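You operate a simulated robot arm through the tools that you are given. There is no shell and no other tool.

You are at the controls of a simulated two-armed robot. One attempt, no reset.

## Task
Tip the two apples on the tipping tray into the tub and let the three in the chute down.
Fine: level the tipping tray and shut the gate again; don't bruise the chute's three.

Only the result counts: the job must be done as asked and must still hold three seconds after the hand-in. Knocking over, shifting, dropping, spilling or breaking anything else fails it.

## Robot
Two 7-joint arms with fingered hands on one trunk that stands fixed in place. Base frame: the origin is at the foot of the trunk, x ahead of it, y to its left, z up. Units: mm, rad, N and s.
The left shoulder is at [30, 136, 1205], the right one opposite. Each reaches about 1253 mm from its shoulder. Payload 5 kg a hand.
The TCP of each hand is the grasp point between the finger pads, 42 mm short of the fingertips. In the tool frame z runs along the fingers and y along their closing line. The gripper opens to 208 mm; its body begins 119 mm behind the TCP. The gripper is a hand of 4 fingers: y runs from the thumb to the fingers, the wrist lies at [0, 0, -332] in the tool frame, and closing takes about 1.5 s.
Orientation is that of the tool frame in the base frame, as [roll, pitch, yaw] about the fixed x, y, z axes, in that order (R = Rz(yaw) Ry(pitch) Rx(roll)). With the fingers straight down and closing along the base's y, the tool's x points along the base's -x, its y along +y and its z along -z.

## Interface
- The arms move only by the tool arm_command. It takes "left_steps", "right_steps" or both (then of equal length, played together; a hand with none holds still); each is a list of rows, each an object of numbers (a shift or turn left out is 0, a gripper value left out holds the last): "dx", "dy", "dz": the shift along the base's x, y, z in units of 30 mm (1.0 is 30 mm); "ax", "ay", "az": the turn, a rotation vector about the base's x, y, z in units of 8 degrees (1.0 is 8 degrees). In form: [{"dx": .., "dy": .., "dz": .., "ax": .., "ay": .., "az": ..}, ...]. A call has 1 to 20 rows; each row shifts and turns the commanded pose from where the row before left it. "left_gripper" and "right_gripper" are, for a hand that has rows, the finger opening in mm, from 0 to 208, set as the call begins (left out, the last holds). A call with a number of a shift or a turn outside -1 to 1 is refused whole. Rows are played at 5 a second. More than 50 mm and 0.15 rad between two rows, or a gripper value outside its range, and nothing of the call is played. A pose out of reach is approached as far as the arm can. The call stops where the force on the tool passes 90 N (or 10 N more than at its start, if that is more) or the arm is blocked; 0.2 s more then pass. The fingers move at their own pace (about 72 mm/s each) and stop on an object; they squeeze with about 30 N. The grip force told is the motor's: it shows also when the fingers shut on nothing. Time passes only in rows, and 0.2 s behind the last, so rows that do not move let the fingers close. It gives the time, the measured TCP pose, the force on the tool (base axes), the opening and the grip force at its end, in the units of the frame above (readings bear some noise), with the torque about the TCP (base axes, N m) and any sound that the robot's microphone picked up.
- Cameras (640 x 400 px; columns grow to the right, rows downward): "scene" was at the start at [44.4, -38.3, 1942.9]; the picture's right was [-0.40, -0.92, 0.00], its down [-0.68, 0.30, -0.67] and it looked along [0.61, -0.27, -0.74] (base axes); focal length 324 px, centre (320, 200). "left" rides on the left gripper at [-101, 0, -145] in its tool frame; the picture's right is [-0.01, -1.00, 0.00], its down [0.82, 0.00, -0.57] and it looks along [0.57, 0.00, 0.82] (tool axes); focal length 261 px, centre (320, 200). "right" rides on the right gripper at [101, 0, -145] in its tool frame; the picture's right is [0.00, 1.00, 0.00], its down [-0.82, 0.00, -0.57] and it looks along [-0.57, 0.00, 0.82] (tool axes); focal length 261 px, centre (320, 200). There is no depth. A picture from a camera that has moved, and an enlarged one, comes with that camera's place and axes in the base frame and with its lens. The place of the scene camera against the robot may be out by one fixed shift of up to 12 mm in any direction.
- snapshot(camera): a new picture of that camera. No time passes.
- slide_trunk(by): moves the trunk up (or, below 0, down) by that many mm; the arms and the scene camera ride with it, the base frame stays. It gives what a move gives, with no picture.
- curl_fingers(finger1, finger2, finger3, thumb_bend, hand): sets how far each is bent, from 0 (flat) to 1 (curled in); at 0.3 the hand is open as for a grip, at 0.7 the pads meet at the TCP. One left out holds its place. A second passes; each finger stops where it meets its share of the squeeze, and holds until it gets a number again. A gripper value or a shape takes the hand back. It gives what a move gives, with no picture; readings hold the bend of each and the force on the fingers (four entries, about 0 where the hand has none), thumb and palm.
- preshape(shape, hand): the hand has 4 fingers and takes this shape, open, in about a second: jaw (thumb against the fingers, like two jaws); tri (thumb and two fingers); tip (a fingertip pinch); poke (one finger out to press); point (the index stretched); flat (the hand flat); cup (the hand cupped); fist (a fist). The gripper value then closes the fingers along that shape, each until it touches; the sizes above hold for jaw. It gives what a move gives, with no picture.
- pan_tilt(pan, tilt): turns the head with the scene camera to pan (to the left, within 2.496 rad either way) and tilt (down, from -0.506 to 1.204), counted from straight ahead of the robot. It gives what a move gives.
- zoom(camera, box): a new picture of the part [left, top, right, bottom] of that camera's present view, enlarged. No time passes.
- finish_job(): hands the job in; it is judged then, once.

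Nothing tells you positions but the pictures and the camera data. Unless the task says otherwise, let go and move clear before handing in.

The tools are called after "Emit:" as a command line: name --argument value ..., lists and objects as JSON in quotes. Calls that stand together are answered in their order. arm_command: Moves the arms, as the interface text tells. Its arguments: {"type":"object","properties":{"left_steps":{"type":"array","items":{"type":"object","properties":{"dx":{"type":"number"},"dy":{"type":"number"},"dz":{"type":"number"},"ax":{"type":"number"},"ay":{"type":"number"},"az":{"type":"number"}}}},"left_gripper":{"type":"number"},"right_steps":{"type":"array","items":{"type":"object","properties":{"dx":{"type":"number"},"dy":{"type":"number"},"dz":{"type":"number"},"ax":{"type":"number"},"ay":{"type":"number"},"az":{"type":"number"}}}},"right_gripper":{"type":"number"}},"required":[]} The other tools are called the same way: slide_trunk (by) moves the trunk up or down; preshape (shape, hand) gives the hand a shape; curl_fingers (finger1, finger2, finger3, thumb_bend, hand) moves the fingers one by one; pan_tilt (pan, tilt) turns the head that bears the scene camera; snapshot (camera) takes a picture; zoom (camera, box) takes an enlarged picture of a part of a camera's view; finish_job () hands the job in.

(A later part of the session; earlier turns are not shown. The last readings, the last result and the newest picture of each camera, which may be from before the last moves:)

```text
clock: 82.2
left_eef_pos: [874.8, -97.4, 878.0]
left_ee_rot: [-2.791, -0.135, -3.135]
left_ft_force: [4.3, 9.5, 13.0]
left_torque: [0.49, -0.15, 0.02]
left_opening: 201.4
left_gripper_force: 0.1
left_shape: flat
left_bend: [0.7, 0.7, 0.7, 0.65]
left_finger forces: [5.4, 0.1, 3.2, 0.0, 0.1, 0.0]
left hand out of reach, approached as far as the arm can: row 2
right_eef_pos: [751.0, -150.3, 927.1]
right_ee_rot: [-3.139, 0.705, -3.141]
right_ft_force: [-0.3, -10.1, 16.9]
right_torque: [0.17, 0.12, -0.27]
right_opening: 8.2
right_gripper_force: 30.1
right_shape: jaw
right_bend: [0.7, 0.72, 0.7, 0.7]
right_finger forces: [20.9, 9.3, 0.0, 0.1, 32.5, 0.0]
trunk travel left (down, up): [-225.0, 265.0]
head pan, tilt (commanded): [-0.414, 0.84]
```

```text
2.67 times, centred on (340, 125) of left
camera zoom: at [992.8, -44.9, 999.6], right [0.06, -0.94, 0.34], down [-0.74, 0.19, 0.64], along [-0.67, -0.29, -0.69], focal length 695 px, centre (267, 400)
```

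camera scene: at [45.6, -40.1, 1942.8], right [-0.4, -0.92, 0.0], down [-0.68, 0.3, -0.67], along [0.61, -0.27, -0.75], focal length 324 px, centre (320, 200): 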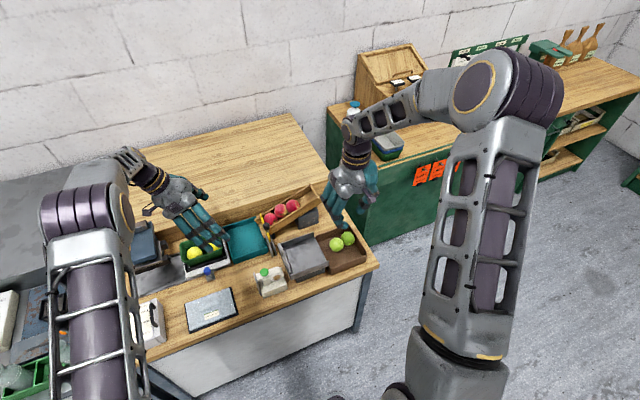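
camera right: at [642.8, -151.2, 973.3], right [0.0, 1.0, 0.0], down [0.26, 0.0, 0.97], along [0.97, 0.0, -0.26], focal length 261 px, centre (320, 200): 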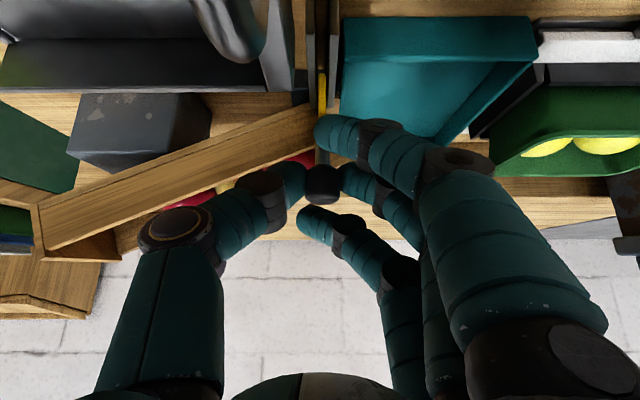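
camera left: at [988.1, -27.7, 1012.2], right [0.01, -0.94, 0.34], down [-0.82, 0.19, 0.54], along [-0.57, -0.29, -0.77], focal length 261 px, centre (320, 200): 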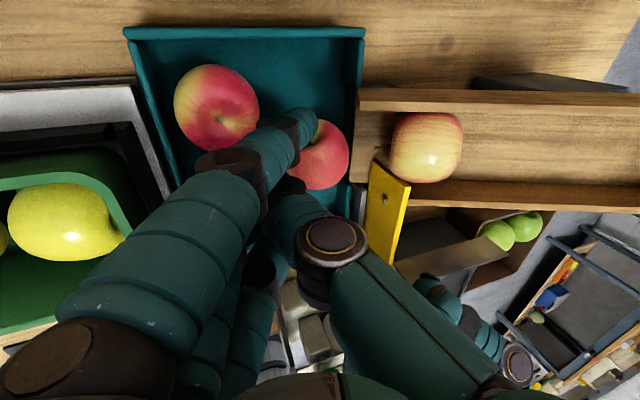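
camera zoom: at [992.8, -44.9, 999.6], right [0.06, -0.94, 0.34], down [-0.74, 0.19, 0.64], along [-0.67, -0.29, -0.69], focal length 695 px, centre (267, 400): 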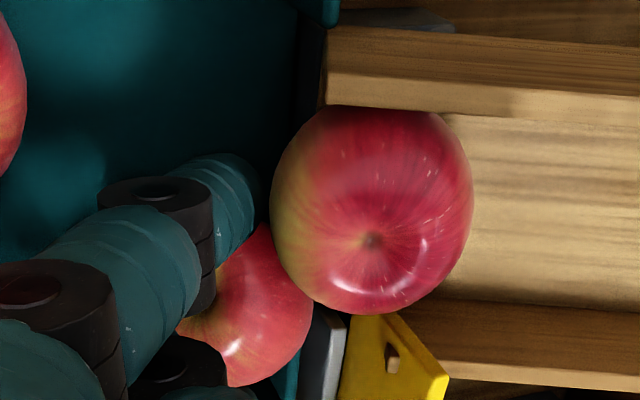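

I'm pressing on apple two, so I'll back straight up.

Emit:
arm_command --left_steps '[{"dz": 0.3}, {"dz": 0.3}, {"dz": 0.2, "ay": -0.3}, {"ay": -0.3, "dx": -0.1}, {"ay": -0.35, "dx": -0.1}]'

Emit:
zoom --camera "left" --box '[200, 30, 500, 230]'

Emit:
snapshot --camera "right"

```text
clock: 83.4
left_eef_pos: [867.7, -97.9, 901.5]
left_ee_rot: [-2.793, -0.005, -3.135]
left_ft_force: [-1.3, 1.4, -0.2]
left_torque: [0.01, -0.01, 0.02]
left_opening: 0.0
left_gripper_force: 0.0
left_shape: flat
left_bend: [0.7, 0.7, 0.7, 0.65]
left_finger forces: [0.6, 0.1, 0.0, 0.0, 0.0, 0.1]
right_eef_pos: [750.2, -150.7, 927.1]
right_ee_rot: [-3.14, 0.704, -3.141]
right_ft_force: [-1.1, -8.2, 20.6]
right_torque: [0.31, 0.13, -0.22]
right_opening: 7.7
right_gripper_force: 29.3
right_shape: jaw
right_bend: [0.7, 0.72, 0.7, 0.7]
right_finger forces: [22.8, 9.8, 0.0, 0.0, 31.5, 0.1]
trunk travel left (down, up): [-225.0, 265.0]
head pan, tilt (commanded): [-0.414, 0.84]
```

```text
2.00 times, centred on (350, 130) of left
camera zoom: at [969.0, -46.7, 1037.0], right [0.01, -0.94, 0.34], down [-0.82, 0.19, 0.54], along [-0.57, -0.29, -0.77], focal length 521 px, centre (260, 340)
```

zoom: 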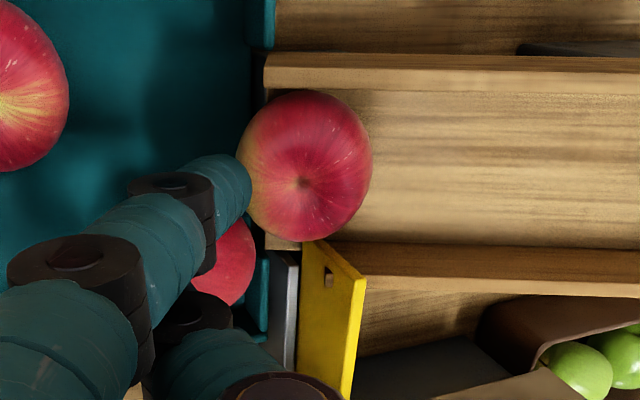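

```text
taken
camera right: at [580.3, -150.8, 973.1], right [0.0, 1.0, 0.0], down [0.25, 0.0, 0.97], along [0.97, 0.0, -0.25], focal length 261 px, centre (320, 200)
```

right: 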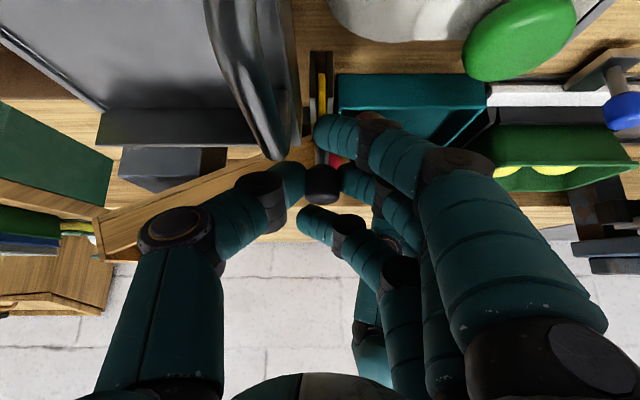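

I'll use the finger to roll apple three gently back up behind the gate plane, hold it there with the gate as before, and then clear apple two away properly.

Emit:
arm_command --left_steps '[{"dy": -0.1}, {"dy": -0.1}, {"dy": -0.1}, {"dy": -0.1}, {"dy": -0.1}, {"dy": -0.1}]'

Emit:
zoom --camera "left" --box '[200, 30, 500, 230]'

```text
clock: 84.8
left_eef_pos: [868.0, -113.6, 899.3]
left_ee_rot: [-2.793, -0.002, -3.137]
left_ft_force: [3.2, 15.5, 10.9]
left_torque: [1.58, -0.19, -0.09]
left_opening: 0.1
left_gripper_force: 0.0
left_shape: flat
left_bend: [0.7, 0.7, 0.7, 0.65]
left_finger forces: [1.3, 23.0, 0.1, 0.0, 0.1, 0.0]
right_eef_pos: [750.5, -150.9, 927.6]
right_ee_rot: [-3.14, 0.705, -3.14]
right_ft_force: [-0.8, -11.9, 16.1]
right_torque: [0.1, 0.08, -0.28]
right_opening: 8.3
right_gripper_force: 30.5
right_shape: jaw
right_bend: [0.7, 0.72, 0.7, 0.7]
right_finger forces: [19.6, 9.3, 0.0, 0.0, 32.5, 0.0]
trunk travel left (down, up): [-225.0, 265.0]
head pan, tilt (commanded): [-0.414, 0.84]
```

```text
2.00 times, centred on (350, 130) of left
camera zoom: at [969.9, -61.9, 1037.2], right [0.01, -0.94, 0.34], down [-0.82, 0.19, 0.54], along [-0.57, -0.29, -0.77], focal length 521 px, centre (260, 340)
```

zoom: 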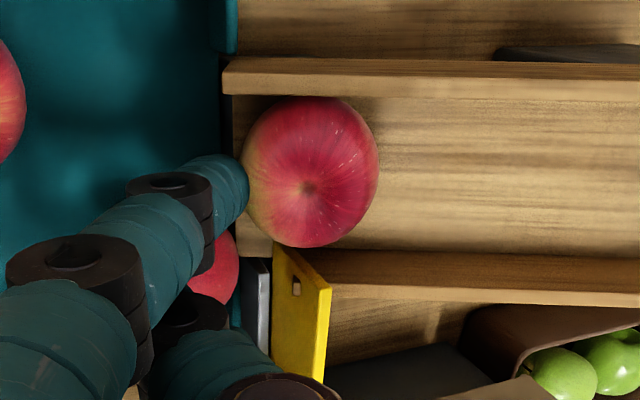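

The middle finger is pressing on apple two, so I'm backing off at once.

Emit:
arm_command --left_steps '[{"dy": 0.25, "dz": 0.1}, {"dy": 0.2, "dz": 0.1}, {}]'

Emit:
zoom --camera "left" --box '[200, 30, 500, 230]'

```text
clock: 85.6
left_eef_pos: [866.0, -103.1, 906.9]
left_ee_rot: [-2.791, -0.004, -3.135]
left_ft_force: [-0.4, 0.0, -1.2]
left_torque: [0.02, -0.02, 0.0]
left_opening: 0.0
left_gripper_force: 0.2
left_shape: flat
left_bend: [0.7, 0.7, 0.7, 0.65]
left_finger forces: [0.1, 0.0, 0.1, 0.1, 0.0, 0.1]
right_eef_pos: [751.4, -151.0, 927.2]
right_ee_rot: [-3.14, 0.706, 3.141]
right_ft_force: [-0.2, -8.3, 19.1]
right_torque: [0.27, 0.09, -0.25]
right_opening: 8.1
right_gripper_force: 30.0
right_shape: jaw
right_bend: [0.7, 0.72, 0.7, 0.7]
right_finger forces: [21.6, 9.9, 0.1, 0.1, 31.0, 0.0]
trunk travel left (down, up): [-225.0, 265.0]
head pan, tilt (commanded): [-0.414, 0.84]
```

```text
2.00 times, centred on (350, 130) of left
camera zoom: at [968.8, -51.6, 1042.1], right [0.01, -0.94, 0.34], down [-0.82, 0.19, 0.54], along [-0.57, -0.29, -0.77], focal length 521 px, centre (260, 340)
```

zoom: 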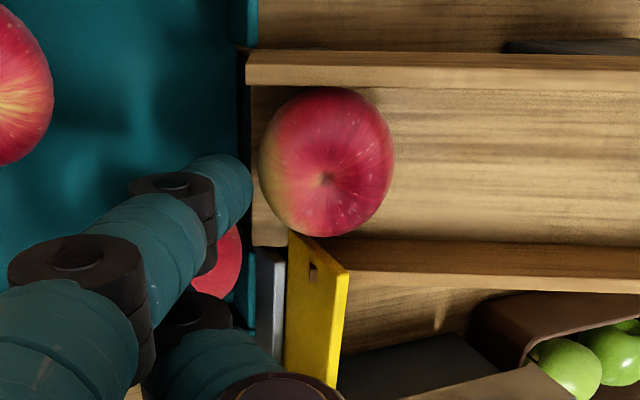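

Everything is unloaded again, and apple three now rests farther back between the gate edge and the wall. I'll roll apple two away from the lip by stroking it lightly from the top with one finger, moving toward the far side.

Emit:
arm_command --left_steps '[{"dz": 0.6}, {"dz": 0.4, "dx": 0.4}, {"dx": 0.45}, {"dx": 0.4, "dy": -0.1}, {"dy": -0.1}]'

Emit:
snapshot --camera "left"

Emit:
zoom --camera "left" --box '[200, 50, 420, 200]'

Emit:
zoom --camera "right" --box '[290, 60, 450, 200]'

```text
clock: 86.8
left_eef_pos: [905.3, -109.4, 936.9]
left_ee_rot: [-2.793, -0.005, -3.135]
left_ft_force: [-0.3, -0.8, -0.5]
left_torque: [0.01, 0.0, -0.02]
left_opening: 0.0
left_gripper_force: 0.0
left_shape: flat
left_bend: [0.7, 0.7, 0.7, 0.65]
left_finger forces: [0.0, 0.0, 0.0, 0.0, 0.1, 0.0]
right_eef_pos: [751.2, -150.8, 928.1]
right_ee_rot: [3.141, 0.705, 3.142]
right_ft_force: [0.8, -7.2, 20.3]
right_torque: [0.25, 0.07, -0.2]
right_opening: 8.2
right_gripper_force: 30.5
right_shape: jaw
right_bend: [0.7, 0.72, 0.7, 0.7]
right_finger forces: [22.2, 10.0, 0.1, 0.0, 31.1, 0.0]
trunk travel left (down, up): [-225.0, 265.0]
head pan, tilt (commanded): [-0.414, 0.84]
```

```text
taken
camera left: at [1006.1, -57.1, 1072.4], right [0.01, -0.94, 0.34], down [-0.82, 0.19, 0.54], along [-0.57, -0.29, -0.77], focal length 261 px, centre (320, 200)
```

left: 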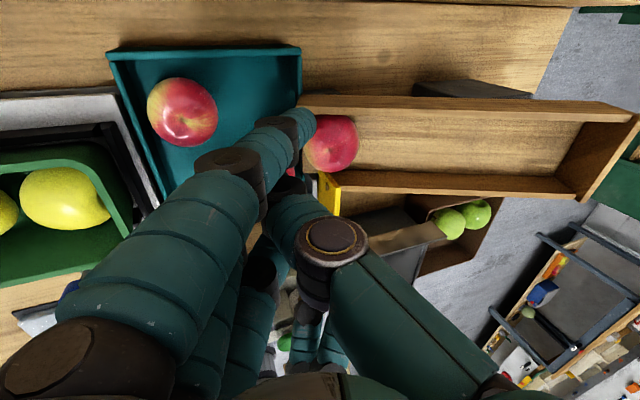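

```text
2.67 times, centred on (310, 125) of left
camera zoom: at [1006.1, -57.1, 1072.4], right [0.01, -0.94, 0.34], down [-0.82, 0.19, 0.54], along [-0.57, -0.29, -0.77], focal length 695 px, centre (347, 400)
```

zoom: 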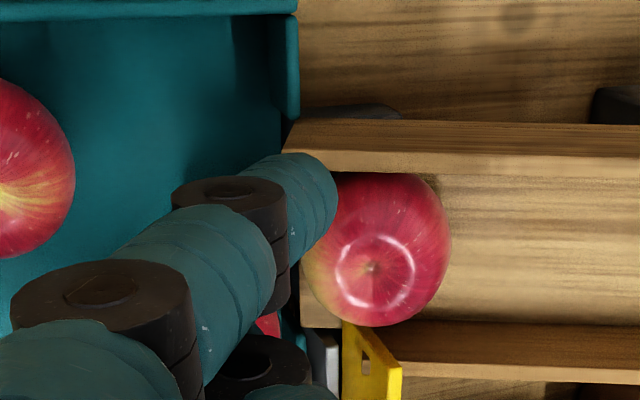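

```text
2.86 times, centred on (370, 130) of right
camera zoom: at [580.7, -150.7, 973.1], right [0.0, 1.0, 0.0], down [0.25, 0.0, 0.97], along [0.97, 0.0, -0.25], focal length 745 px, centre (177, 400)
```

zoom: 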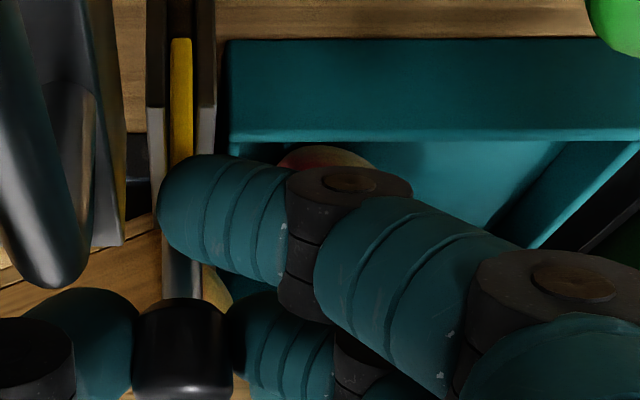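

Emit:
arm_command --left_steps '[{"dy": 0.4}, {"dz": -0.4}, {"dz": -0.35}, {"dz": -0.15}]'

Emit:
zoom --camera "left" --box '[200, 50, 420, 200]'

Emit:
zoom --camera "right" --box '[290, 60, 450, 200]'

```text
clock: 87.8
left_eef_pos: [905.3, -94.6, 910.3]
left_ee_rot: [-2.793, -0.006, -3.137]
left_ft_force: [-0.3, 0.1, 0.1]
left_torque: [-0.01, 0.01, -0.01]
left_opening: 0.0
left_gripper_force: 0.1
left_shape: flat
left_bend: [0.7, 0.7, 0.7, 0.66]
left_finger forces: [0.0, 0.0, 0.0, 0.1, 0.1, 0.0]
right_eef_pos: [750.8, -151.0, 926.5]
right_ee_rot: [-3.141, 0.705, 3.14]
right_ft_force: [0.3, -7.9, 19.1]
right_torque: [0.26, 0.07, -0.19]
right_opening: 7.9
right_gripper_force: 29.4
right_shape: jaw
right_bend: [0.7, 0.72, 0.7, 0.7]
right_finger forces: [22.2, 10.0, 0.0, 0.1, 31.0, 0.0]
trunk travel left (down, up): [-225.0, 265.0]
head pan, tilt (commanded): [-0.414, 0.84]
```

```text
2.67 times, centred on (310, 125) of left
camera zoom: at [1006.6, -44.6, 1044.7], right [0.01, -0.94, 0.34], down [-0.82, 0.19, 0.54], along [-0.57, -0.29, -0.77], focal length 695 px, centre (347, 400)
```

zoom: 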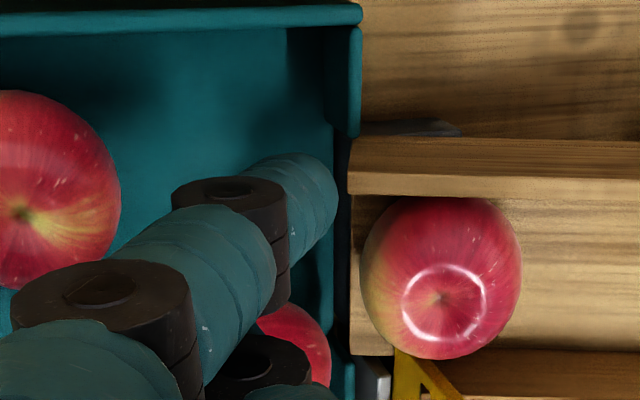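

```text
2.86 times, centred on (370, 130) of right
camera zoom: at [580.8, -150.8, 973.0], right [0.0, 1.0, 0.0], down [0.25, 0.0, 0.97], along [0.97, 0.0, -0.25], focal length 745 px, centre (177, 400)
```

zoom: 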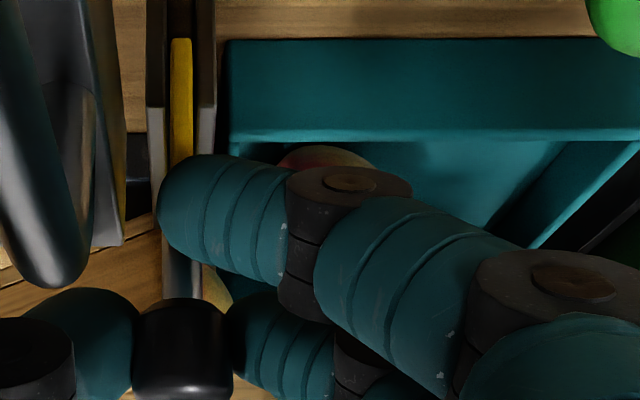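

Emit:
arm_command --left_steps '[{"dz": -0.08}, {"dz": -0.08}]'

```text
clock: 88.4
left_eef_pos: [904.8, -96.3, 905.6]
left_ee_rot: [-2.793, -0.003, -3.137]
left_ft_force: [-0.6, 0.5, 4.9]
left_torque: [-0.01, 0.24, 0.02]
left_opening: 0.0
left_gripper_force: 0.1
left_shape: flat
left_bend: [0.7, 0.7, 0.7, 0.66]
left_finger forces: [0.0, 0.0, 4.8, 0.0, 0.1, 0.1]
right_eef_pos: [749.2, -151.8, 927.3]
right_ee_rot: [-3.14, 0.704, -3.141]
right_ft_force: [0.3, -6.8, 18.2]
right_torque: [0.3, 0.12, -0.2]
right_opening: 8.1
right_gripper_force: 30.0
right_shape: jaw
right_bend: [0.7, 0.72, 0.7, 0.7]
right_finger forces: [21.9, 10.1, 0.0, 0.1, 30.7, 0.0]
trunk travel left (down, up): [-225.0, 265.0]
head pan, tilt (commanded): [-0.414, 0.84]
```

The near finger touches the top of apple two lightly. I'll stroke toward the far side so it rolls away from the lip.

Emit:
arm_command --left_steps '[{"dz": 0.04, "dy": 0.05}, {"dy": 0.12}, {"dy": 0.12}, {"dy": 0.12}, {"dy": 0.12}, {"dy": 0.12}, {"dy": 0.12}, {"dy": 0.12}]'

Emit:
zoom --camera "left" --box '[200, 50, 420, 200]'

Emit:
zoom --camera "right" --box '[290, 60, 450, 200]'

```text
clock: 90.2
left_eef_pos: [906.2, -70.3, 905.3]
left_ee_rot: [-2.793, -0.003, -3.136]
left_ft_force: [-0.2, 0.1, 3.8]
left_torque: [-0.05, 0.17, 0.03]
left_opening: 0.0
left_gripper_force: 0.0
left_shape: flat
left_bend: [0.7, 0.7, 0.7, 0.66]
left_finger forces: [0.0, 0.1, 3.3, 0.0, 0.0, 0.0]
right_eef_pos: [750.8, -152.5, 927.9]
right_ee_rot: [-3.139, 0.705, -3.141]
right_ft_force: [0.0, -6.9, 18.0]
right_torque: [0.3, 0.14, -0.19]
right_opening: 7.9
right_gripper_force: 29.6
right_shape: jaw
right_bend: [0.7, 0.72, 0.7, 0.7]
right_finger forces: [22.1, 10.1, 0.1, 0.0, 30.6, 0.0]
trunk travel left (down, up): [-225.0, 265.0]
head pan, tilt (commanded): [-0.414, 0.84]
```

```text
2.67 times, centred on (310, 125) of left
camera zoom: at [1006.8, -17.9, 1041.4], right [0.01, -0.94, 0.34], down [-0.82, 0.19, 0.54], along [-0.57, -0.29, -0.77], focal length 695 px, centre (347, 400)
```

zoom: 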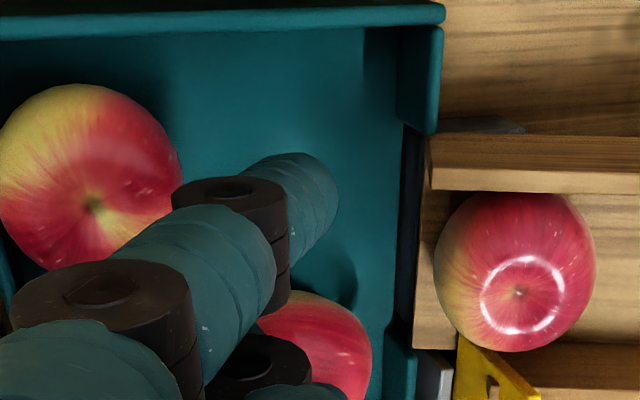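

```text
2.86 times, centred on (370, 130) of right
camera zoom: at [580.6, -150.7, 973.1], right [0.0, 1.0, 0.0], down [0.25, 0.0, 0.97], along [0.97, 0.0, -0.25], focal length 745 px, centre (177, 400)
```

zoom: 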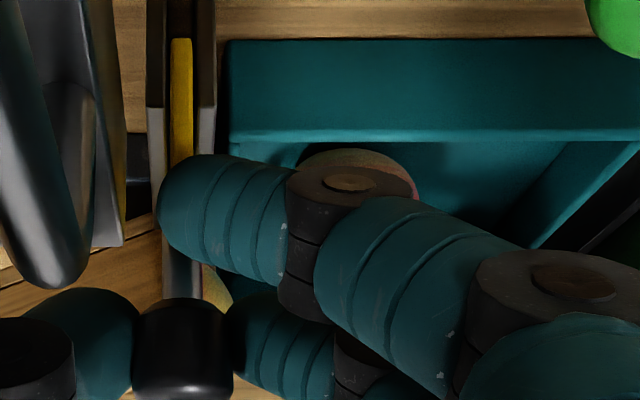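

The stroke works, moving apple two about 14 mm. I'll lift, go back and stroke once more.

Emit:
arm_command --left_steps '[{"dz": 0.4}, {"dy": -0.35}, {"dy": -0.35}, {"dz": -0.3}, {"dz": -0.12}]'

```text
clock: 91.4
left_eef_pos: [904.3, -90.6, 905.3]
left_ee_rot: [-2.792, -0.005, -3.136]
left_ft_force: [0.9, -0.1, 0.9]
left_torque: [-0.05, 0.04, 0.02]
left_opening: 0.2
left_gripper_force: 0.1
left_shape: flat
left_bend: [0.7, 0.7, 0.7, 0.66]
left_finger forces: [0.0, 0.1, 1.4, 0.1, 0.0, 0.0]
right_eef_pos: [751.3, -151.0, 928.0]
right_ee_rot: [-3.141, 0.707, 3.141]
right_ft_force: [0.7, -7.0, 18.5]
right_torque: [0.27, 0.13, -0.22]
right_opening: 8.3
right_gripper_force: 29.6
right_shape: jaw
right_bend: [0.7, 0.72, 0.7, 0.7]
right_finger forces: [22.1, 10.1, 0.0, 0.1, 30.7, 0.0]
trunk travel left (down, up): [-225.0, 265.0]
head pan, tilt (commanded): [-0.414, 0.84]
```

Emit:
arm_command --left_steps '[{"dy": 0.12, "dz": -0.03}, {"dy": 0.12}, {"dy": 0.12}, {"dy": 0.12}, {"dy": 0.12}, {"dy": 0.12}, {"dy": 0.1}]'

Emit:
zoom --camera "left" --box '[200, 50, 420, 200]'

Emit:
zoom --camera "right" --box '[290, 60, 450, 200]'

```text
clock: 93.0
left_eef_pos: [904.9, -64.8, 905.0]
left_ee_rot: [-2.792, -0.003, -3.136]
left_ft_force: [-0.5, -1.4, 6.4]
left_torque: [-0.16, 0.22, 0.05]
left_opening: 0.1
left_gripper_force: 0.1
left_shape: flat
left_bend: [0.7, 0.7, 0.7, 0.66]
left_finger forces: [0.1, 0.1, 6.7, 0.0, 0.0, 0.1]
right_eef_pos: [750.4, -151.5, 927.8]
right_ee_rot: [-3.141, 0.707, -3.141]
right_ft_force: [0.0, -5.8, 16.9]
right_torque: [0.34, 0.13, -0.19]
right_opening: 8.1
right_gripper_force: 30.5
right_shape: jaw
right_bend: [0.7, 0.72, 0.7, 0.7]
right_finger forces: [21.9, 10.2, 0.1, 0.0, 30.3, 0.1]
trunk travel left (down, up): [-225.0, 265.0]
head pan, tilt (commanded): [-0.414, 0.84]
```

```text
2.67 times, centred on (310, 125) of left
camera zoom: at [1006.2, -14.1, 1041.1], right [0.01, -0.94, 0.34], down [-0.82, 0.19, 0.54], along [-0.57, -0.29, -0.77], focal length 695 px, centre (347, 400)
```

zoom: 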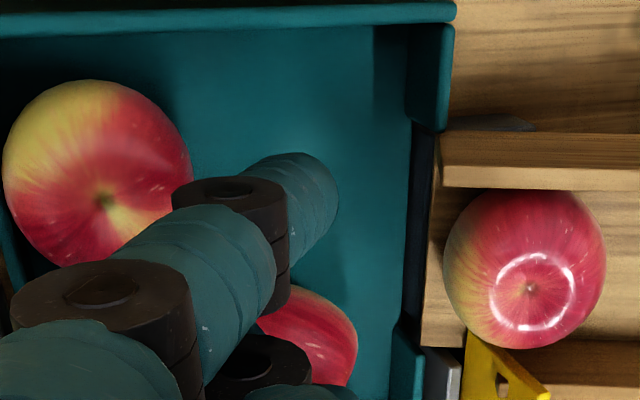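

```text
2.86 times, centred on (370, 130) of right
camera zoom: at [580.4, -150.8, 973.1], right [0.0, 1.0, 0.0], down [0.25, 0.0, 0.97], along [0.97, 0.0, -0.25], focal length 745 px, centre (177, 400)
```

zoom: 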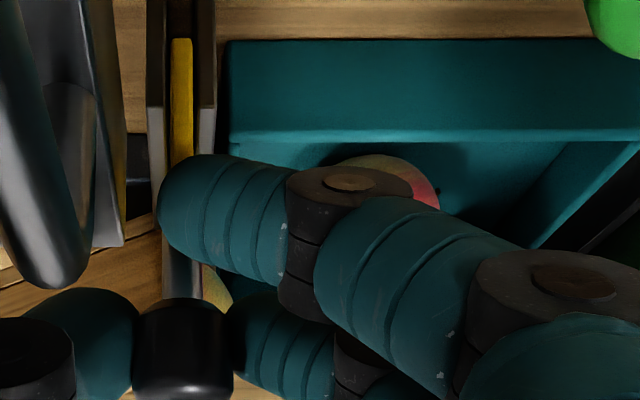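

Apple two is now clear of the lip, around [868, -62]. I'll lift off it and take the catching position again in front of the exit.

Emit:
arm_command --left_steps '[{"dz": 0.5}, {"dz": 0.7}, {"dy": -0.6}, {"dy": -0.6}, {"dy": -0.35}, {"dz": -0.7}, {"dz": -0.6}]'

Emit:
zoom --camera "left" --box '[180, 30, 480, 230]'

```text
clock: 94.6
left_eef_pos: [904.9, -111.1, 903.3]
left_ee_rot: [-2.793, -0.004, -3.137]
left_ft_force: [-0.3, 3.3, 6.2]
left_torque: [0.14, -0.24, 0.15]
left_opening: 201.7
left_gripper_force: 0.0
left_shape: flat
left_bend: [0.7, 0.7, 0.7, 0.66]
left_finger forces: [7.4, 0.0, 0.0, 0.1, 0.1, 0.1]
right_eef_pos: [749.8, -151.2, 928.5]
right_ee_rot: [-3.14, 0.705, -3.141]
right_ft_force: [-0.7, -9.0, 15.1]
right_torque: [0.25, 0.07, -0.23]
right_opening: 7.9
right_gripper_force: 30.5
right_shape: jaw
right_bend: [0.7, 0.72, 0.7, 0.7]
right_finger forces: [20.6, 10.0, 0.1, 0.1, 31.0, 0.1]
trunk travel left (down, up): [-225.0, 265.0]
head pan, tilt (commanded): [-0.414, 0.84]
```

```text
2.00 times, centred on (330, 130) of left
camera zoom: at [1007.1, -59.8, 1038.9], right [0.01, -0.94, 0.34], down [-0.82, 0.19, 0.54], along [-0.57, -0.29, -0.77], focal length 521 px, centre (300, 340)
```

zoom: 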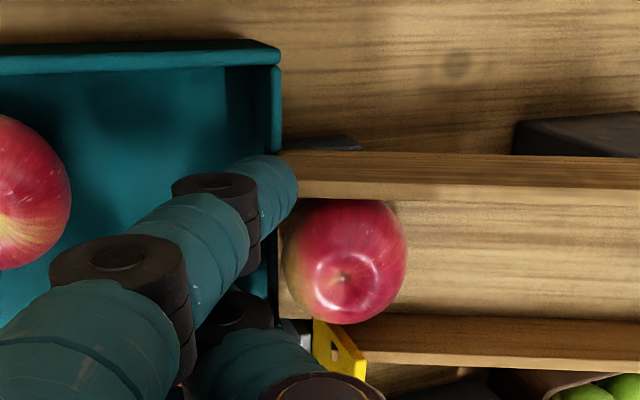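

Emit:
arm_command --left_steps '[{"dz": 0.15}, {"dy": 0.45}, {"dz": -0.4}, {"dz": -0.4}, {"dz": -0.25}]'

Emit:
zoom --camera "left" --box '[180, 30, 480, 230]'

```text
clock: 95.8
left_eef_pos: [906.1, -97.7, 873.7]
left_ee_rot: [-2.794, -0.005, -3.137]
left_ft_force: [1.5, 0.3, 0.8]
left_torque: [0.07, 0.11, -0.07]
left_opening: 201.8
left_gripper_force: 0.0
left_shape: flat
left_bend: [0.7, 0.7, 0.7, 0.66]
left_finger forces: [0.1, 0.0, 0.0, 0.0, 0.0, 0.0]
right_eef_pos: [752.6, -150.3, 928.6]
right_ee_rot: [3.14, 0.703, -3.138]
right_ft_force: [0.0, -7.9, 17.1]
right_torque: [0.34, 0.14, -0.24]
right_opening: 7.8
right_gripper_force: 29.9
right_shape: jaw
right_bend: [0.7, 0.72, 0.7, 0.7]
right_finger forces: [21.9, 10.1, 0.1, 0.0, 30.7, 0.0]
trunk travel left (down, up): [-225.0, 265.0]
head pan, tilt (commanded): [-0.414, 0.84]
```

```text
2.00 times, centred on (330, 130) of left
camera zoom: at [1007.2, -46.2, 1008.6], right [0.01, -0.94, 0.34], down [-0.82, 0.19, 0.54], along [-0.57, -0.29, -0.77], focal length 521 px, centre (300, 340)
```

zoom: 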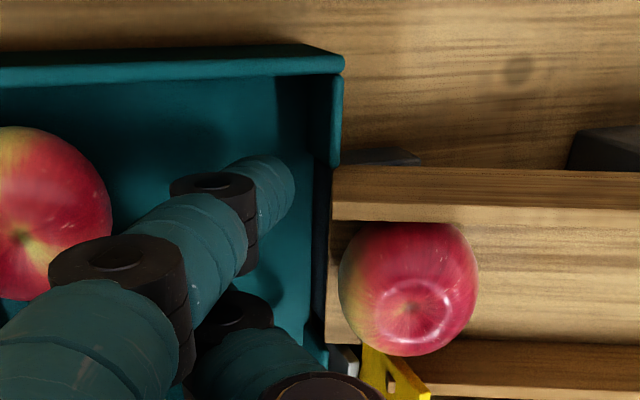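

Emit:
arm_command --left_steps '[{"dy": -0.2}, {"dy": -0.22}, {}]' --right_steps '[{"dx": 0.05}, {"dx": 0.05}, {}]'

Emit:
zoom --camera "left" --box '[180, 30, 480, 230]'

Emit:
zoom --camera "right" --box '[240, 40, 420, 210]'

```text
clock: 96.6
left_eef_pos: [905.8, -112.1, 873.8]
left_ee_rot: [-2.792, -0.005, -3.137]
left_ft_force: [0.1, 0.4, 0.7]
left_torque: [-0.04, 0.03, 0.0]
left_opening: 201.8
left_gripper_force: 0.1
left_shape: flat
left_bend: [0.7, 0.7, 0.7, 0.66]
left_finger forces: [0.0, 0.0, 0.0, 0.1, 0.0, 0.0]
right_eef_pos: [754.6, -151.4, 926.9]
right_ee_rot: [-3.141, 0.703, 3.141]
right_ft_force: [-0.3, -7.4, 12.9]
right_torque: [0.25, 0.14, -0.19]
right_opening: 8.0
right_gripper_force: 30.3
right_shape: jaw
right_bend: [0.7, 0.72, 0.7, 0.7]
right_finger forces: [20.4, 10.2, 0.0, 0.0, 29.8, 0.0]
trunk travel left (down, up): [-225.0, 265.0]
head pan, tilt (commanded): [-0.414, 0.84]
```

```text
2.00 times, centred on (330, 130) of left
camera zoom: at [1006.9, -59.4, 1009.3], right [0.01, -0.94, 0.34], down [-0.82, 0.19, 0.54], along [-0.57, -0.29, -0.77], focal length 521 px, centre (300, 340)
```

zoom: 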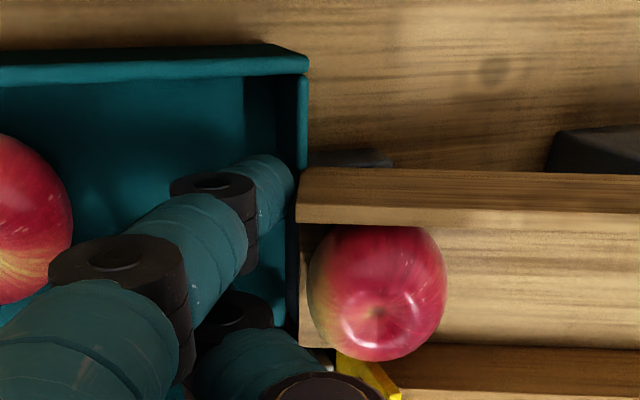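

```text
2.35 times, centred on (330, 125) of right
camera zoom: at [583.9, -150.7, 973.3], right [0.0, 1.0, 0.0], down [0.26, 0.0, 0.97], along [0.97, 0.0, -0.26], focal length 613 px, centre (296, 376)
```

zoom: 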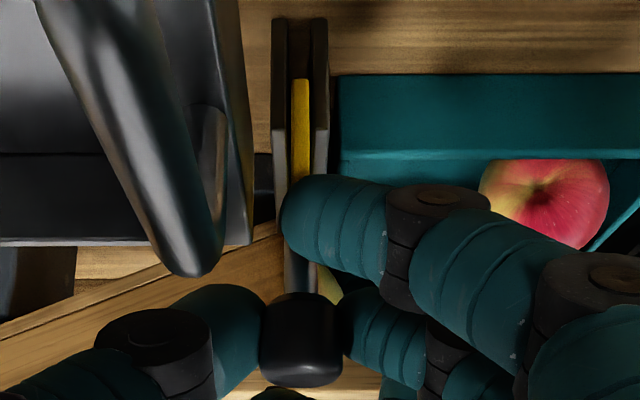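

Emit:
arm_command --right_steps '[{"dx": -0.08}, {"dx": -0.08}, {"dx": -0.08}, {}]'

Emit:
zoom --camera "left" --box '[180, 30, 480, 230]'

Emit:
zoom --camera "right" --box '[240, 40, 420, 210]'

```text
clock: 97.6
left_eef_pos: [906.2, -111.0, 873.9]
left_ee_rot: [-2.794, -0.007, -3.136]
left_ft_force: [-0.5, 0.5, 0.4]
left_torque: [-0.01, 0.02, -0.01]
left_opening: 201.7
left_gripper_force: 0.1
left_shape: flat
left_bend: [0.7, 0.7, 0.7, 0.66]
left_finger forces: [0.0, 0.1, 0.0, 0.0, 0.1, 0.0]
right_eef_pos: [746.0, -151.3, 927.3]
right_ee_rot: [-3.142, 0.702, -3.14]
right_ft_force: [0.6, -4.3, 12.9]
right_torque: [0.36, 0.14, -0.16]
right_opening: 8.1
right_gripper_force: 30.1
right_shape: jaw
right_bend: [0.7, 0.72, 0.7, 0.7]
right_finger forces: [21.6, 10.7, 0.0, 0.0, 28.5, 0.0]
trunk travel left (down, up): [-225.0, 265.0]
head pan, tilt (commanded): [-0.414, 0.84]
```

```text
2.00 times, centred on (330, 130) of left
camera zoom: at [1007.0, -59.3, 1009.6], right [0.01, -0.94, 0.34], down [-0.82, 0.19, 0.54], along [-0.57, -0.29, -0.77], focal length 521 px, centre (300, 340)
```

zoom: 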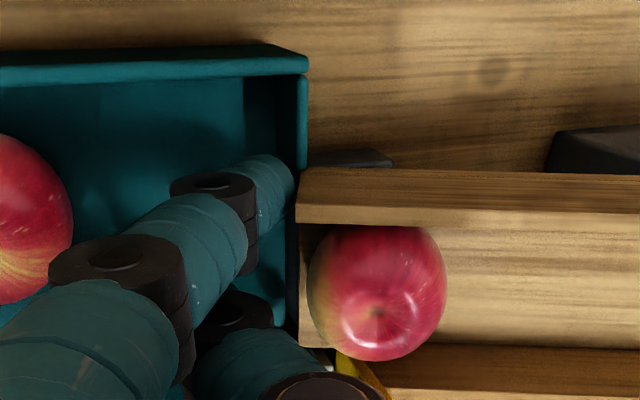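

```text
2.35 times, centred on (330, 125) of right
camera zoom: at [576.4, -151.0, 973.3], right [0.0, 1.0, 0.0], down [0.26, 0.0, 0.97], along [0.97, 0.0, -0.26], focal length 613 px, centre (296, 376)
```

zoom: 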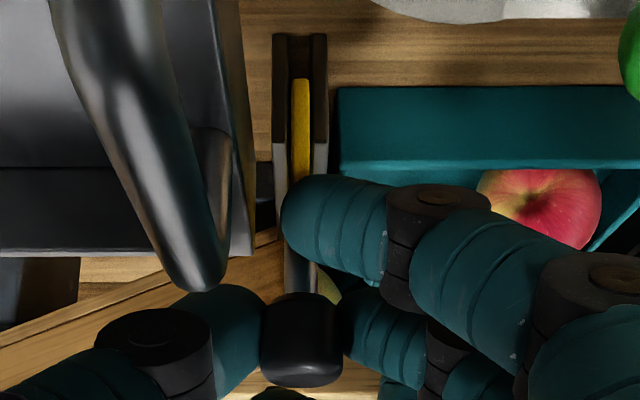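

Apple three is standing upright on its flat base, so it won't roll even though the gate is open. I'll leave the gate open, let go of the knob, and bring the right hand around behind the apple to nudge it toward the waiting cradle.

Emit:
arm_command --right_steps '[{}, {}, {}, {"dx": -0.32, "dz": 0.38}, {"dx": -0.64, "dz": 0.77}, {"dx": -0.64, "dz": 0.77}, {"dx": -0.3, "dz": 0.8}]' --right_gripper 50

Emit:
zoom --camera "left" --box '[180, 30, 480, 230]'

Emit:
snapshot --camera "right"

```text
clock: 99.2
left_eef_pos: [905.8, -110.7, 873.5]
left_ee_rot: [-2.791, -0.007, -3.136]
left_ft_force: [-1.2, -0.6, -0.1]
left_torque: [-0.03, -0.03, 0.03]
left_opening: 201.7
left_gripper_force: 0.1
left_shape: flat
left_bend: [0.7, 0.7, 0.7, 0.66]
left_finger forces: [0.0, 0.0, 0.0, 0.0, 0.1, 0.0]
right_eef_pos: [688.6, -151.0, 1010.6]
right_ee_rot: [3.14, 0.703, -3.139]
right_ft_force: [-0.8, 0.8, -0.9]
right_torque: [-0.03, -0.02, -0.01]
right_opening: 49.1
right_gripper_force: 0.1
right_shape: jaw
right_bend: [0.73, 0.73, 0.73, 0.7]
right_finger forces: [0.1, 0.0, 0.0, 0.0, 0.0, 0.0]
trunk travel left (down, up): [-225.0, 265.0]
head pan, tilt (commanded): [-0.414, 0.84]
```

```text
2.00 times, centred on (330, 130) of left
camera zoom: at [1007.0, -58.9, 1009.7], right [0.01, -0.94, 0.34], down [-0.82, 0.19, 0.54], along [-0.57, -0.29, -0.77], focal length 521 px, centre (300, 340)
```

zoom: 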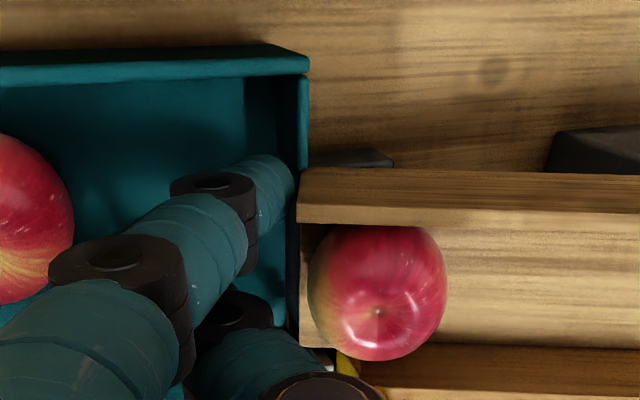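

```text
taken
camera right: at [518.1, -150.5, 1055.4], right [0.0, 1.0, 0.0], down [0.26, 0.0, 0.97], along [0.97, 0.0, -0.26], focal length 261 px, centre (320, 200)
```

right: 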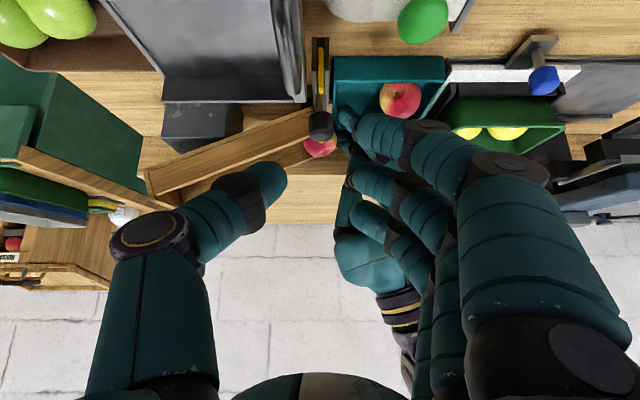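

Emit:
arm_command --right_steps '[{"dx": 0.3, "dy": -0.8, "dz": 0.3, "az": 0.5}, {"dx": 0.4, "dy": -0.8, "dz": 0.3, "az": 0.6}, {"dx": 0.7, "dy": -0.8, "az": 0.65}, {"dx": 0.8, "dy": -0.8, "az": 0.65}, {"dx": 0.8, "dy": -0.8, "az": 0.65}, {"dx": 0.8, "dy": -0.6, "az": 0.65}, {"dx": 0.8, "dy": -0.2, "dz": -0.2, "az": 0.65}, {"dx": 0.8, "dy": 0.0, "dz": -0.4, "az": 0.65}]' --right_gripper 0

Emit:
snapshot --camera "right"

Emit:
snapshot --camera "left"

Emit:
zoom --camera "scene" --box '[200, 130, 400, 280]'

```text
clock: 101.0
left_eef_pos: [907.0, -111.9, 872.1]
left_ee_rot: [-2.792, -0.006, -3.138]
left_ft_force: [0.2, 0.5, -0.5]
left_torque: [-0.07, 0.06, -0.07]
left_opening: 201.6
left_gripper_force: 0.0
left_shape: flat
left_bend: [0.7, 0.7, 0.7, 0.66]
left_finger forces: [0.0, 0.0, 0.0, 0.0, 0.0, 0.0]
right_eef_pos: [852.1, -296.1, 1007.6]
right_ee_rot: [3.141, 0.702, -2.444]
right_ft_force: [0.6, -1.6, -0.1]
right_torque: [0.08, 0.0, 0.1]
right_opening: 0.2
right_gripper_force: 29.8
right_shape: jaw
right_bend: [0.7, 0.7, 0.7, 0.7]
right_finger forces: [0.0, 0.0, 0.0, 0.1, 0.0, 0.0]
trunk travel left (down, up): [-225.0, 265.0]
head pan, tilt (commanded): [-0.414, 0.84]
```

```text
taken
camera right: at [721.7, -405.4, 1054.0], right [-0.64, 0.77, 0.0], down [0.2, 0.16, 0.97], along [0.74, 0.62, -0.26], focal length 261 px, centre (320, 200)
```

right: 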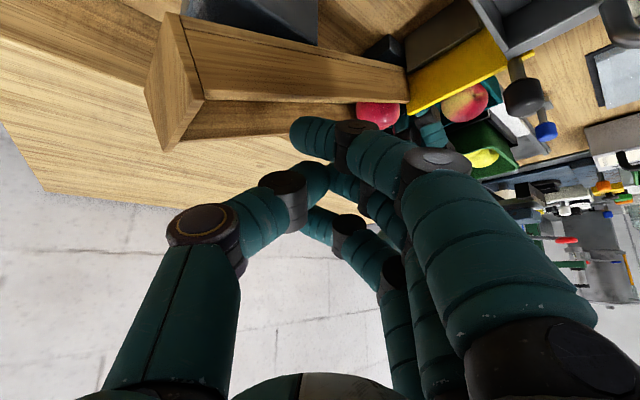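

```text
taken
camera left: at [1008.5, -60.2, 1007.3], right [0.01, -0.94, 0.34], down [-0.82, 0.19, 0.54], along [-0.58, -0.29, -0.77], focal length 261 px, centre (320, 200)
```

left: 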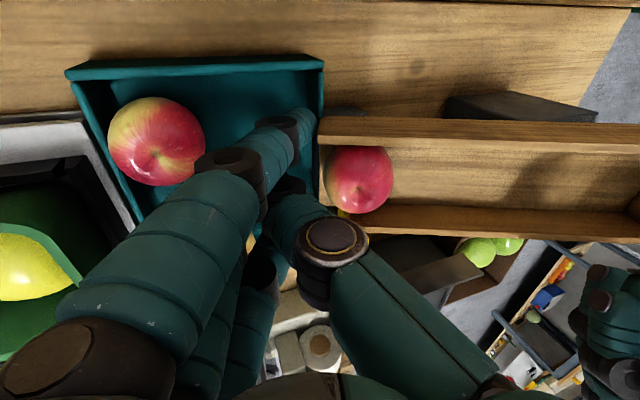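

```text
2.67 times, centred on (300, 205) of scene
camera zoom: at [46.7, -38.4, 1942.7], right [-0.4, -0.92, 0.0], down [-0.68, 0.3, -0.67], along [0.61, -0.27, -0.75], focal length 863 px, centre (373, 187)
```

zoom: 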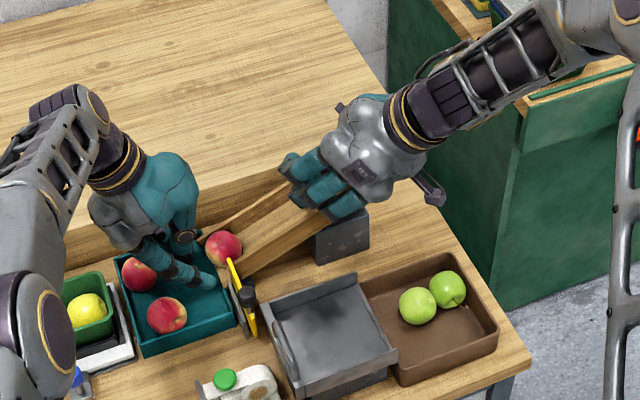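

The scene shows two red apples in the teal tub and the third standing at the chute mouth. I'll re-orient the right hand high above the chute, then come down behind apple three with closed fingers.

Emit:
arm_command --right_steps '[{"az": -0.625, "dz": 0.2}, {"az": -0.625, "dz": 0.2}, {"az": -0.625, "dz": 0.2}, {"az": -0.625, "dz": 0.2}, {"az": -0.625, "dz": 0.2}, {"az": -0.625, "dz": 0.2}, {"az": -0.625}, {"az": -0.625}, {"ay": 0.63}, {"ay": 0.63}, {"ay": 0.63}, {"ay": 0.63}, {"ay": 0.63}, {"ay": 0.63}, {"ay": 0.63}, {"ay": 0.63}]'

Emit:
arm_command --right_steps '[{"ax": 0.8}, {"ax": 0.8}, {"ax": 0.8}, {"ax": 0.8}, {"ax": 0.8}, {"ax": 0.6, "dx": 0.3, "dy": 0.4}, {"dx": 0.6, "dy": 0.6, "dz": -0.5}, {"dx": 0.5, "dy": 0.6, "dz": -0.5}, {"dx": 0.4, "dy": 0.5, "dz": -0.5}]'

Emit:
snapshot --camera "left"

Emit:
zoom --camera "scene" --box '[200, 130, 400, 280]'

```text
clock: 104.4
left_eef_pos: [905.9, -109.0, 873.2]
left_ee_rot: [-2.79, -0.009, -3.137]
left_ft_force: [0.6, -0.2, -0.5]
left_torque: [-0.07, 0.07, -0.04]
left_opening: 201.8
left_gripper_force: 0.0
left_shape: flat
left_bend: [0.7, 0.7, 0.7, 0.66]
left_finger forces: [0.0, 0.0, 0.0, 0.1, 0.0, 0.0]
right_eef_pos: [852.8, -293.9, 1044.1]
right_ee_rot: [-3.141, 0.001, -3.14]
right_ft_force: [0.6, 0.1, -1.4]
right_torque: [0.04, 0.08, -0.01]
right_opening: 0.0
right_gripper_force: 30.1
right_shape: jaw
right_bend: [0.7, 0.7, 0.7, 0.7]
right_finger forces: [0.0, 0.0, 0.1, 0.0, 0.1, 0.0]
trunk travel left (down, up): [-225.0, 265.0]
head pan, tilt (commanded): [-0.414, 0.84]
```

```text
clock: 106.4
left_eef_pos: [906.6, -110.9, 872.3]
left_ee_rot: [-2.792, -0.006, -3.136]
left_ft_force: [0.4, 0.7, 0.0]
left_torque: [-0.09, 0.06, -0.01]
left_opening: 201.6
left_gripper_force: 0.0
left_shape: flat
left_bend: [0.7, 0.7, 0.7, 0.66]
left_finger forces: [0.0, 0.1, 0.0, 0.1, 0.1, 0.0]
right_eef_pos: [906.8, -231.1, 998.8]
right_ee_rot: [2.5, 0.0, 3.141]
right_ft_force: [2.0, -0.6, -0.3]
right_torque: [-0.04, 0.05, 0.08]
right_opening: 0.0
right_gripper_force: 30.0
right_shape: jaw
right_bend: [0.7, 0.7, 0.7, 0.7]
right_finger forces: [0.0, 0.1, 0.0, 0.0, 0.1, 0.1]
trunk travel left (down, up): [-225.0, 265.0]
head pan, tilt (commanded): [-0.414, 0.84]
```

```text
taken
camera left: at [1008.1, -59.1, 1008.1], right [0.01, -0.94, 0.34], down [-0.82, 0.19, 0.54], along [-0.58, -0.29, -0.77], focal length 261 px, centre (320, 200)
```

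left: 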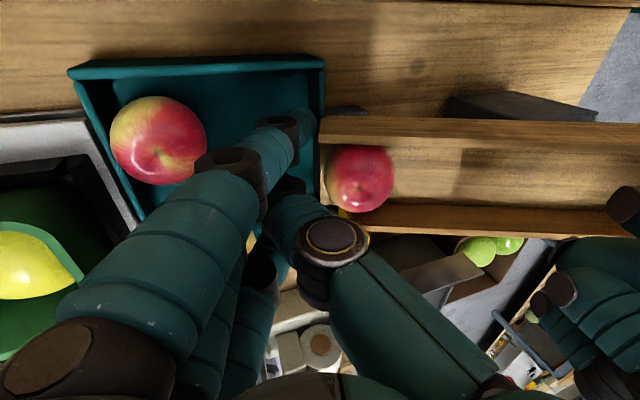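

```text
2.67 times, centred on (300, 205) of scene
camera zoom: at [45.7, -37.2, 1942.8], right [-0.4, -0.92, 0.0], down [-0.68, 0.3, -0.67], along [0.61, -0.27, -0.74], focal length 863 px, centre (373, 187)
```

zoom: 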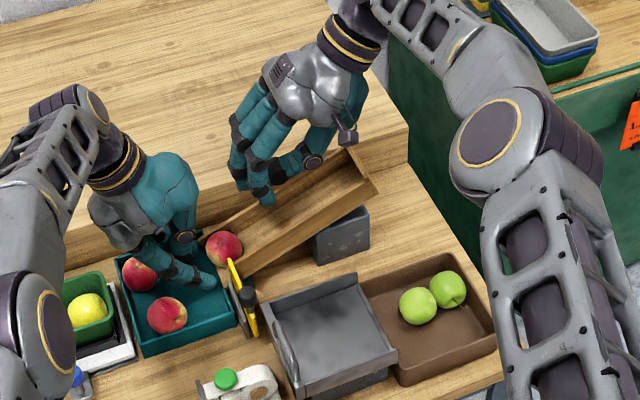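

Emit:
arm_command --right_steps '[{"dz": -0.6}, {"dz": -0.6}, {"dz": -0.6}, {"dz": -0.5}]'

Emit:
snapshot --camera "left"

Emit:
snapshot --camera "right"

```text
clock: 107.4
left_eef_pos: [906.2, -110.7, 872.3]
left_ee_rot: [-2.792, -0.006, -3.136]
left_ft_force: [0.6, -0.1, -0.6]
left_torque: [-0.02, 0.0, -0.03]
left_opening: 201.7
left_gripper_force: 0.0
left_shape: flat
left_bend: [0.7, 0.7, 0.7, 0.66]
left_finger forces: [0.0, 0.0, 0.0, 0.0, 0.0, 0.0]
right_eef_pos: [906.4, -231.0, 931.2]
right_ee_rot: [2.499, 0.0, -3.141]
right_ft_force: [-0.3, -1.2, 0.2]
right_torque: [0.01, 0.08, 0.02]
right_opening: 0.0
right_gripper_force: 29.5
right_shape: jaw
right_bend: [0.7, 0.7, 0.7, 0.7]
right_finger forces: [0.1, 0.0, 0.0, 0.1, 0.1, 0.0]
trunk travel left (down, up): [-225.0, 265.0]
head pan, tilt (commanded): [-0.414, 0.84]
```

```text
taken
camera left: at [1007.7, -59.3, 1008.6], right [0.01, -0.94, 0.34], down [-0.82, 0.19, 0.54], along [-0.57, -0.29, -0.77], focal length 261 px, centre (320, 200)
```

left: 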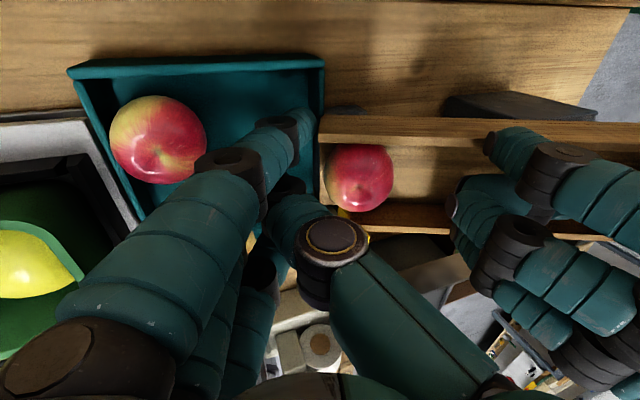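

```text
taken
camera right: at [805.7, -317.2, 1048.0], right [0.0, 0.8, 0.6], down [0.82, -0.35, 0.46], along [0.57, 0.49, -0.66], focal length 261 px, centre (320, 200)
```

right: 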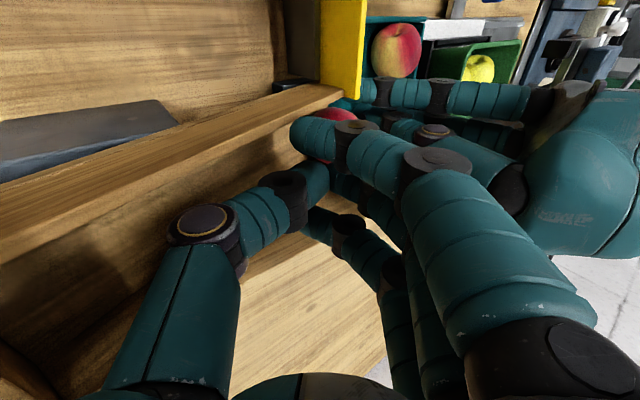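

Emit:
arm_command --right_steps '[{"dy": 0.3, "dz": -0.2}, {"dy": 0.3, "dz": -0.2}, {"dy": 0.2, "dz": -0.15}]'

Emit:
zoom --camera "left" --box '[240, 60, 520, 260]'

```text
clock: 108.2
left_eef_pos: [905.7, -110.0, 873.4]
left_ee_rot: [-2.792, -0.006, -3.137]
left_ft_force: [0.5, 0.1, 0.1]
left_torque: [-0.05, 0.02, 0.01]
left_opening: 201.6
left_gripper_force: 0.0
left_shape: flat
left_bend: [0.7, 0.7, 0.7, 0.66]
left_finger forces: [0.0, 0.0, 0.0, 0.0, 0.0, 0.0]
right_eef_pos: [905.4, -206.6, 916.7]
right_ee_rot: [2.499, 0.001, -3.141]
right_ft_force: [-1.2, 1.0, 10.8]
right_torque: [0.19, 0.1, -0.03]
right_opening: 0.0
right_gripper_force: 29.8
right_shape: jaw
right_bend: [0.7, 0.7, 0.7, 0.7]
right_finger forces: [5.4, 0.1, 4.9, 0.1, 0.1, 0.0]
trunk travel left (down, up): [-225.0, 265.0]
head pan, tilt (commanded): [-0.414, 0.84]
```

```text
2.00 times, centred on (380, 160) of left
camera zoom: at [1007.1, -59.1, 1009.6], right [0.01, -0.94, 0.34], down [-0.82, 0.19, 0.54], along [-0.57, -0.29, -0.77], focal length 521 px, centre (200, 280)
```

zoom: 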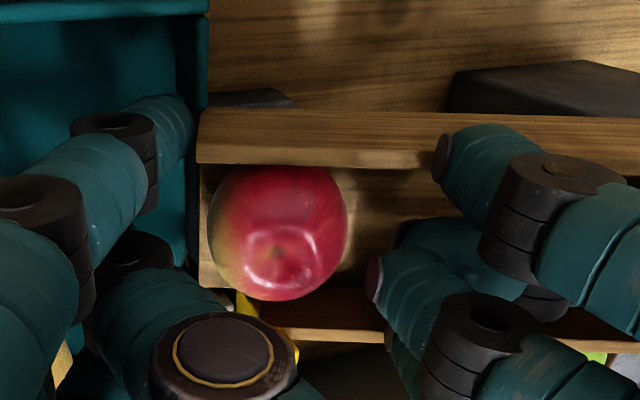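

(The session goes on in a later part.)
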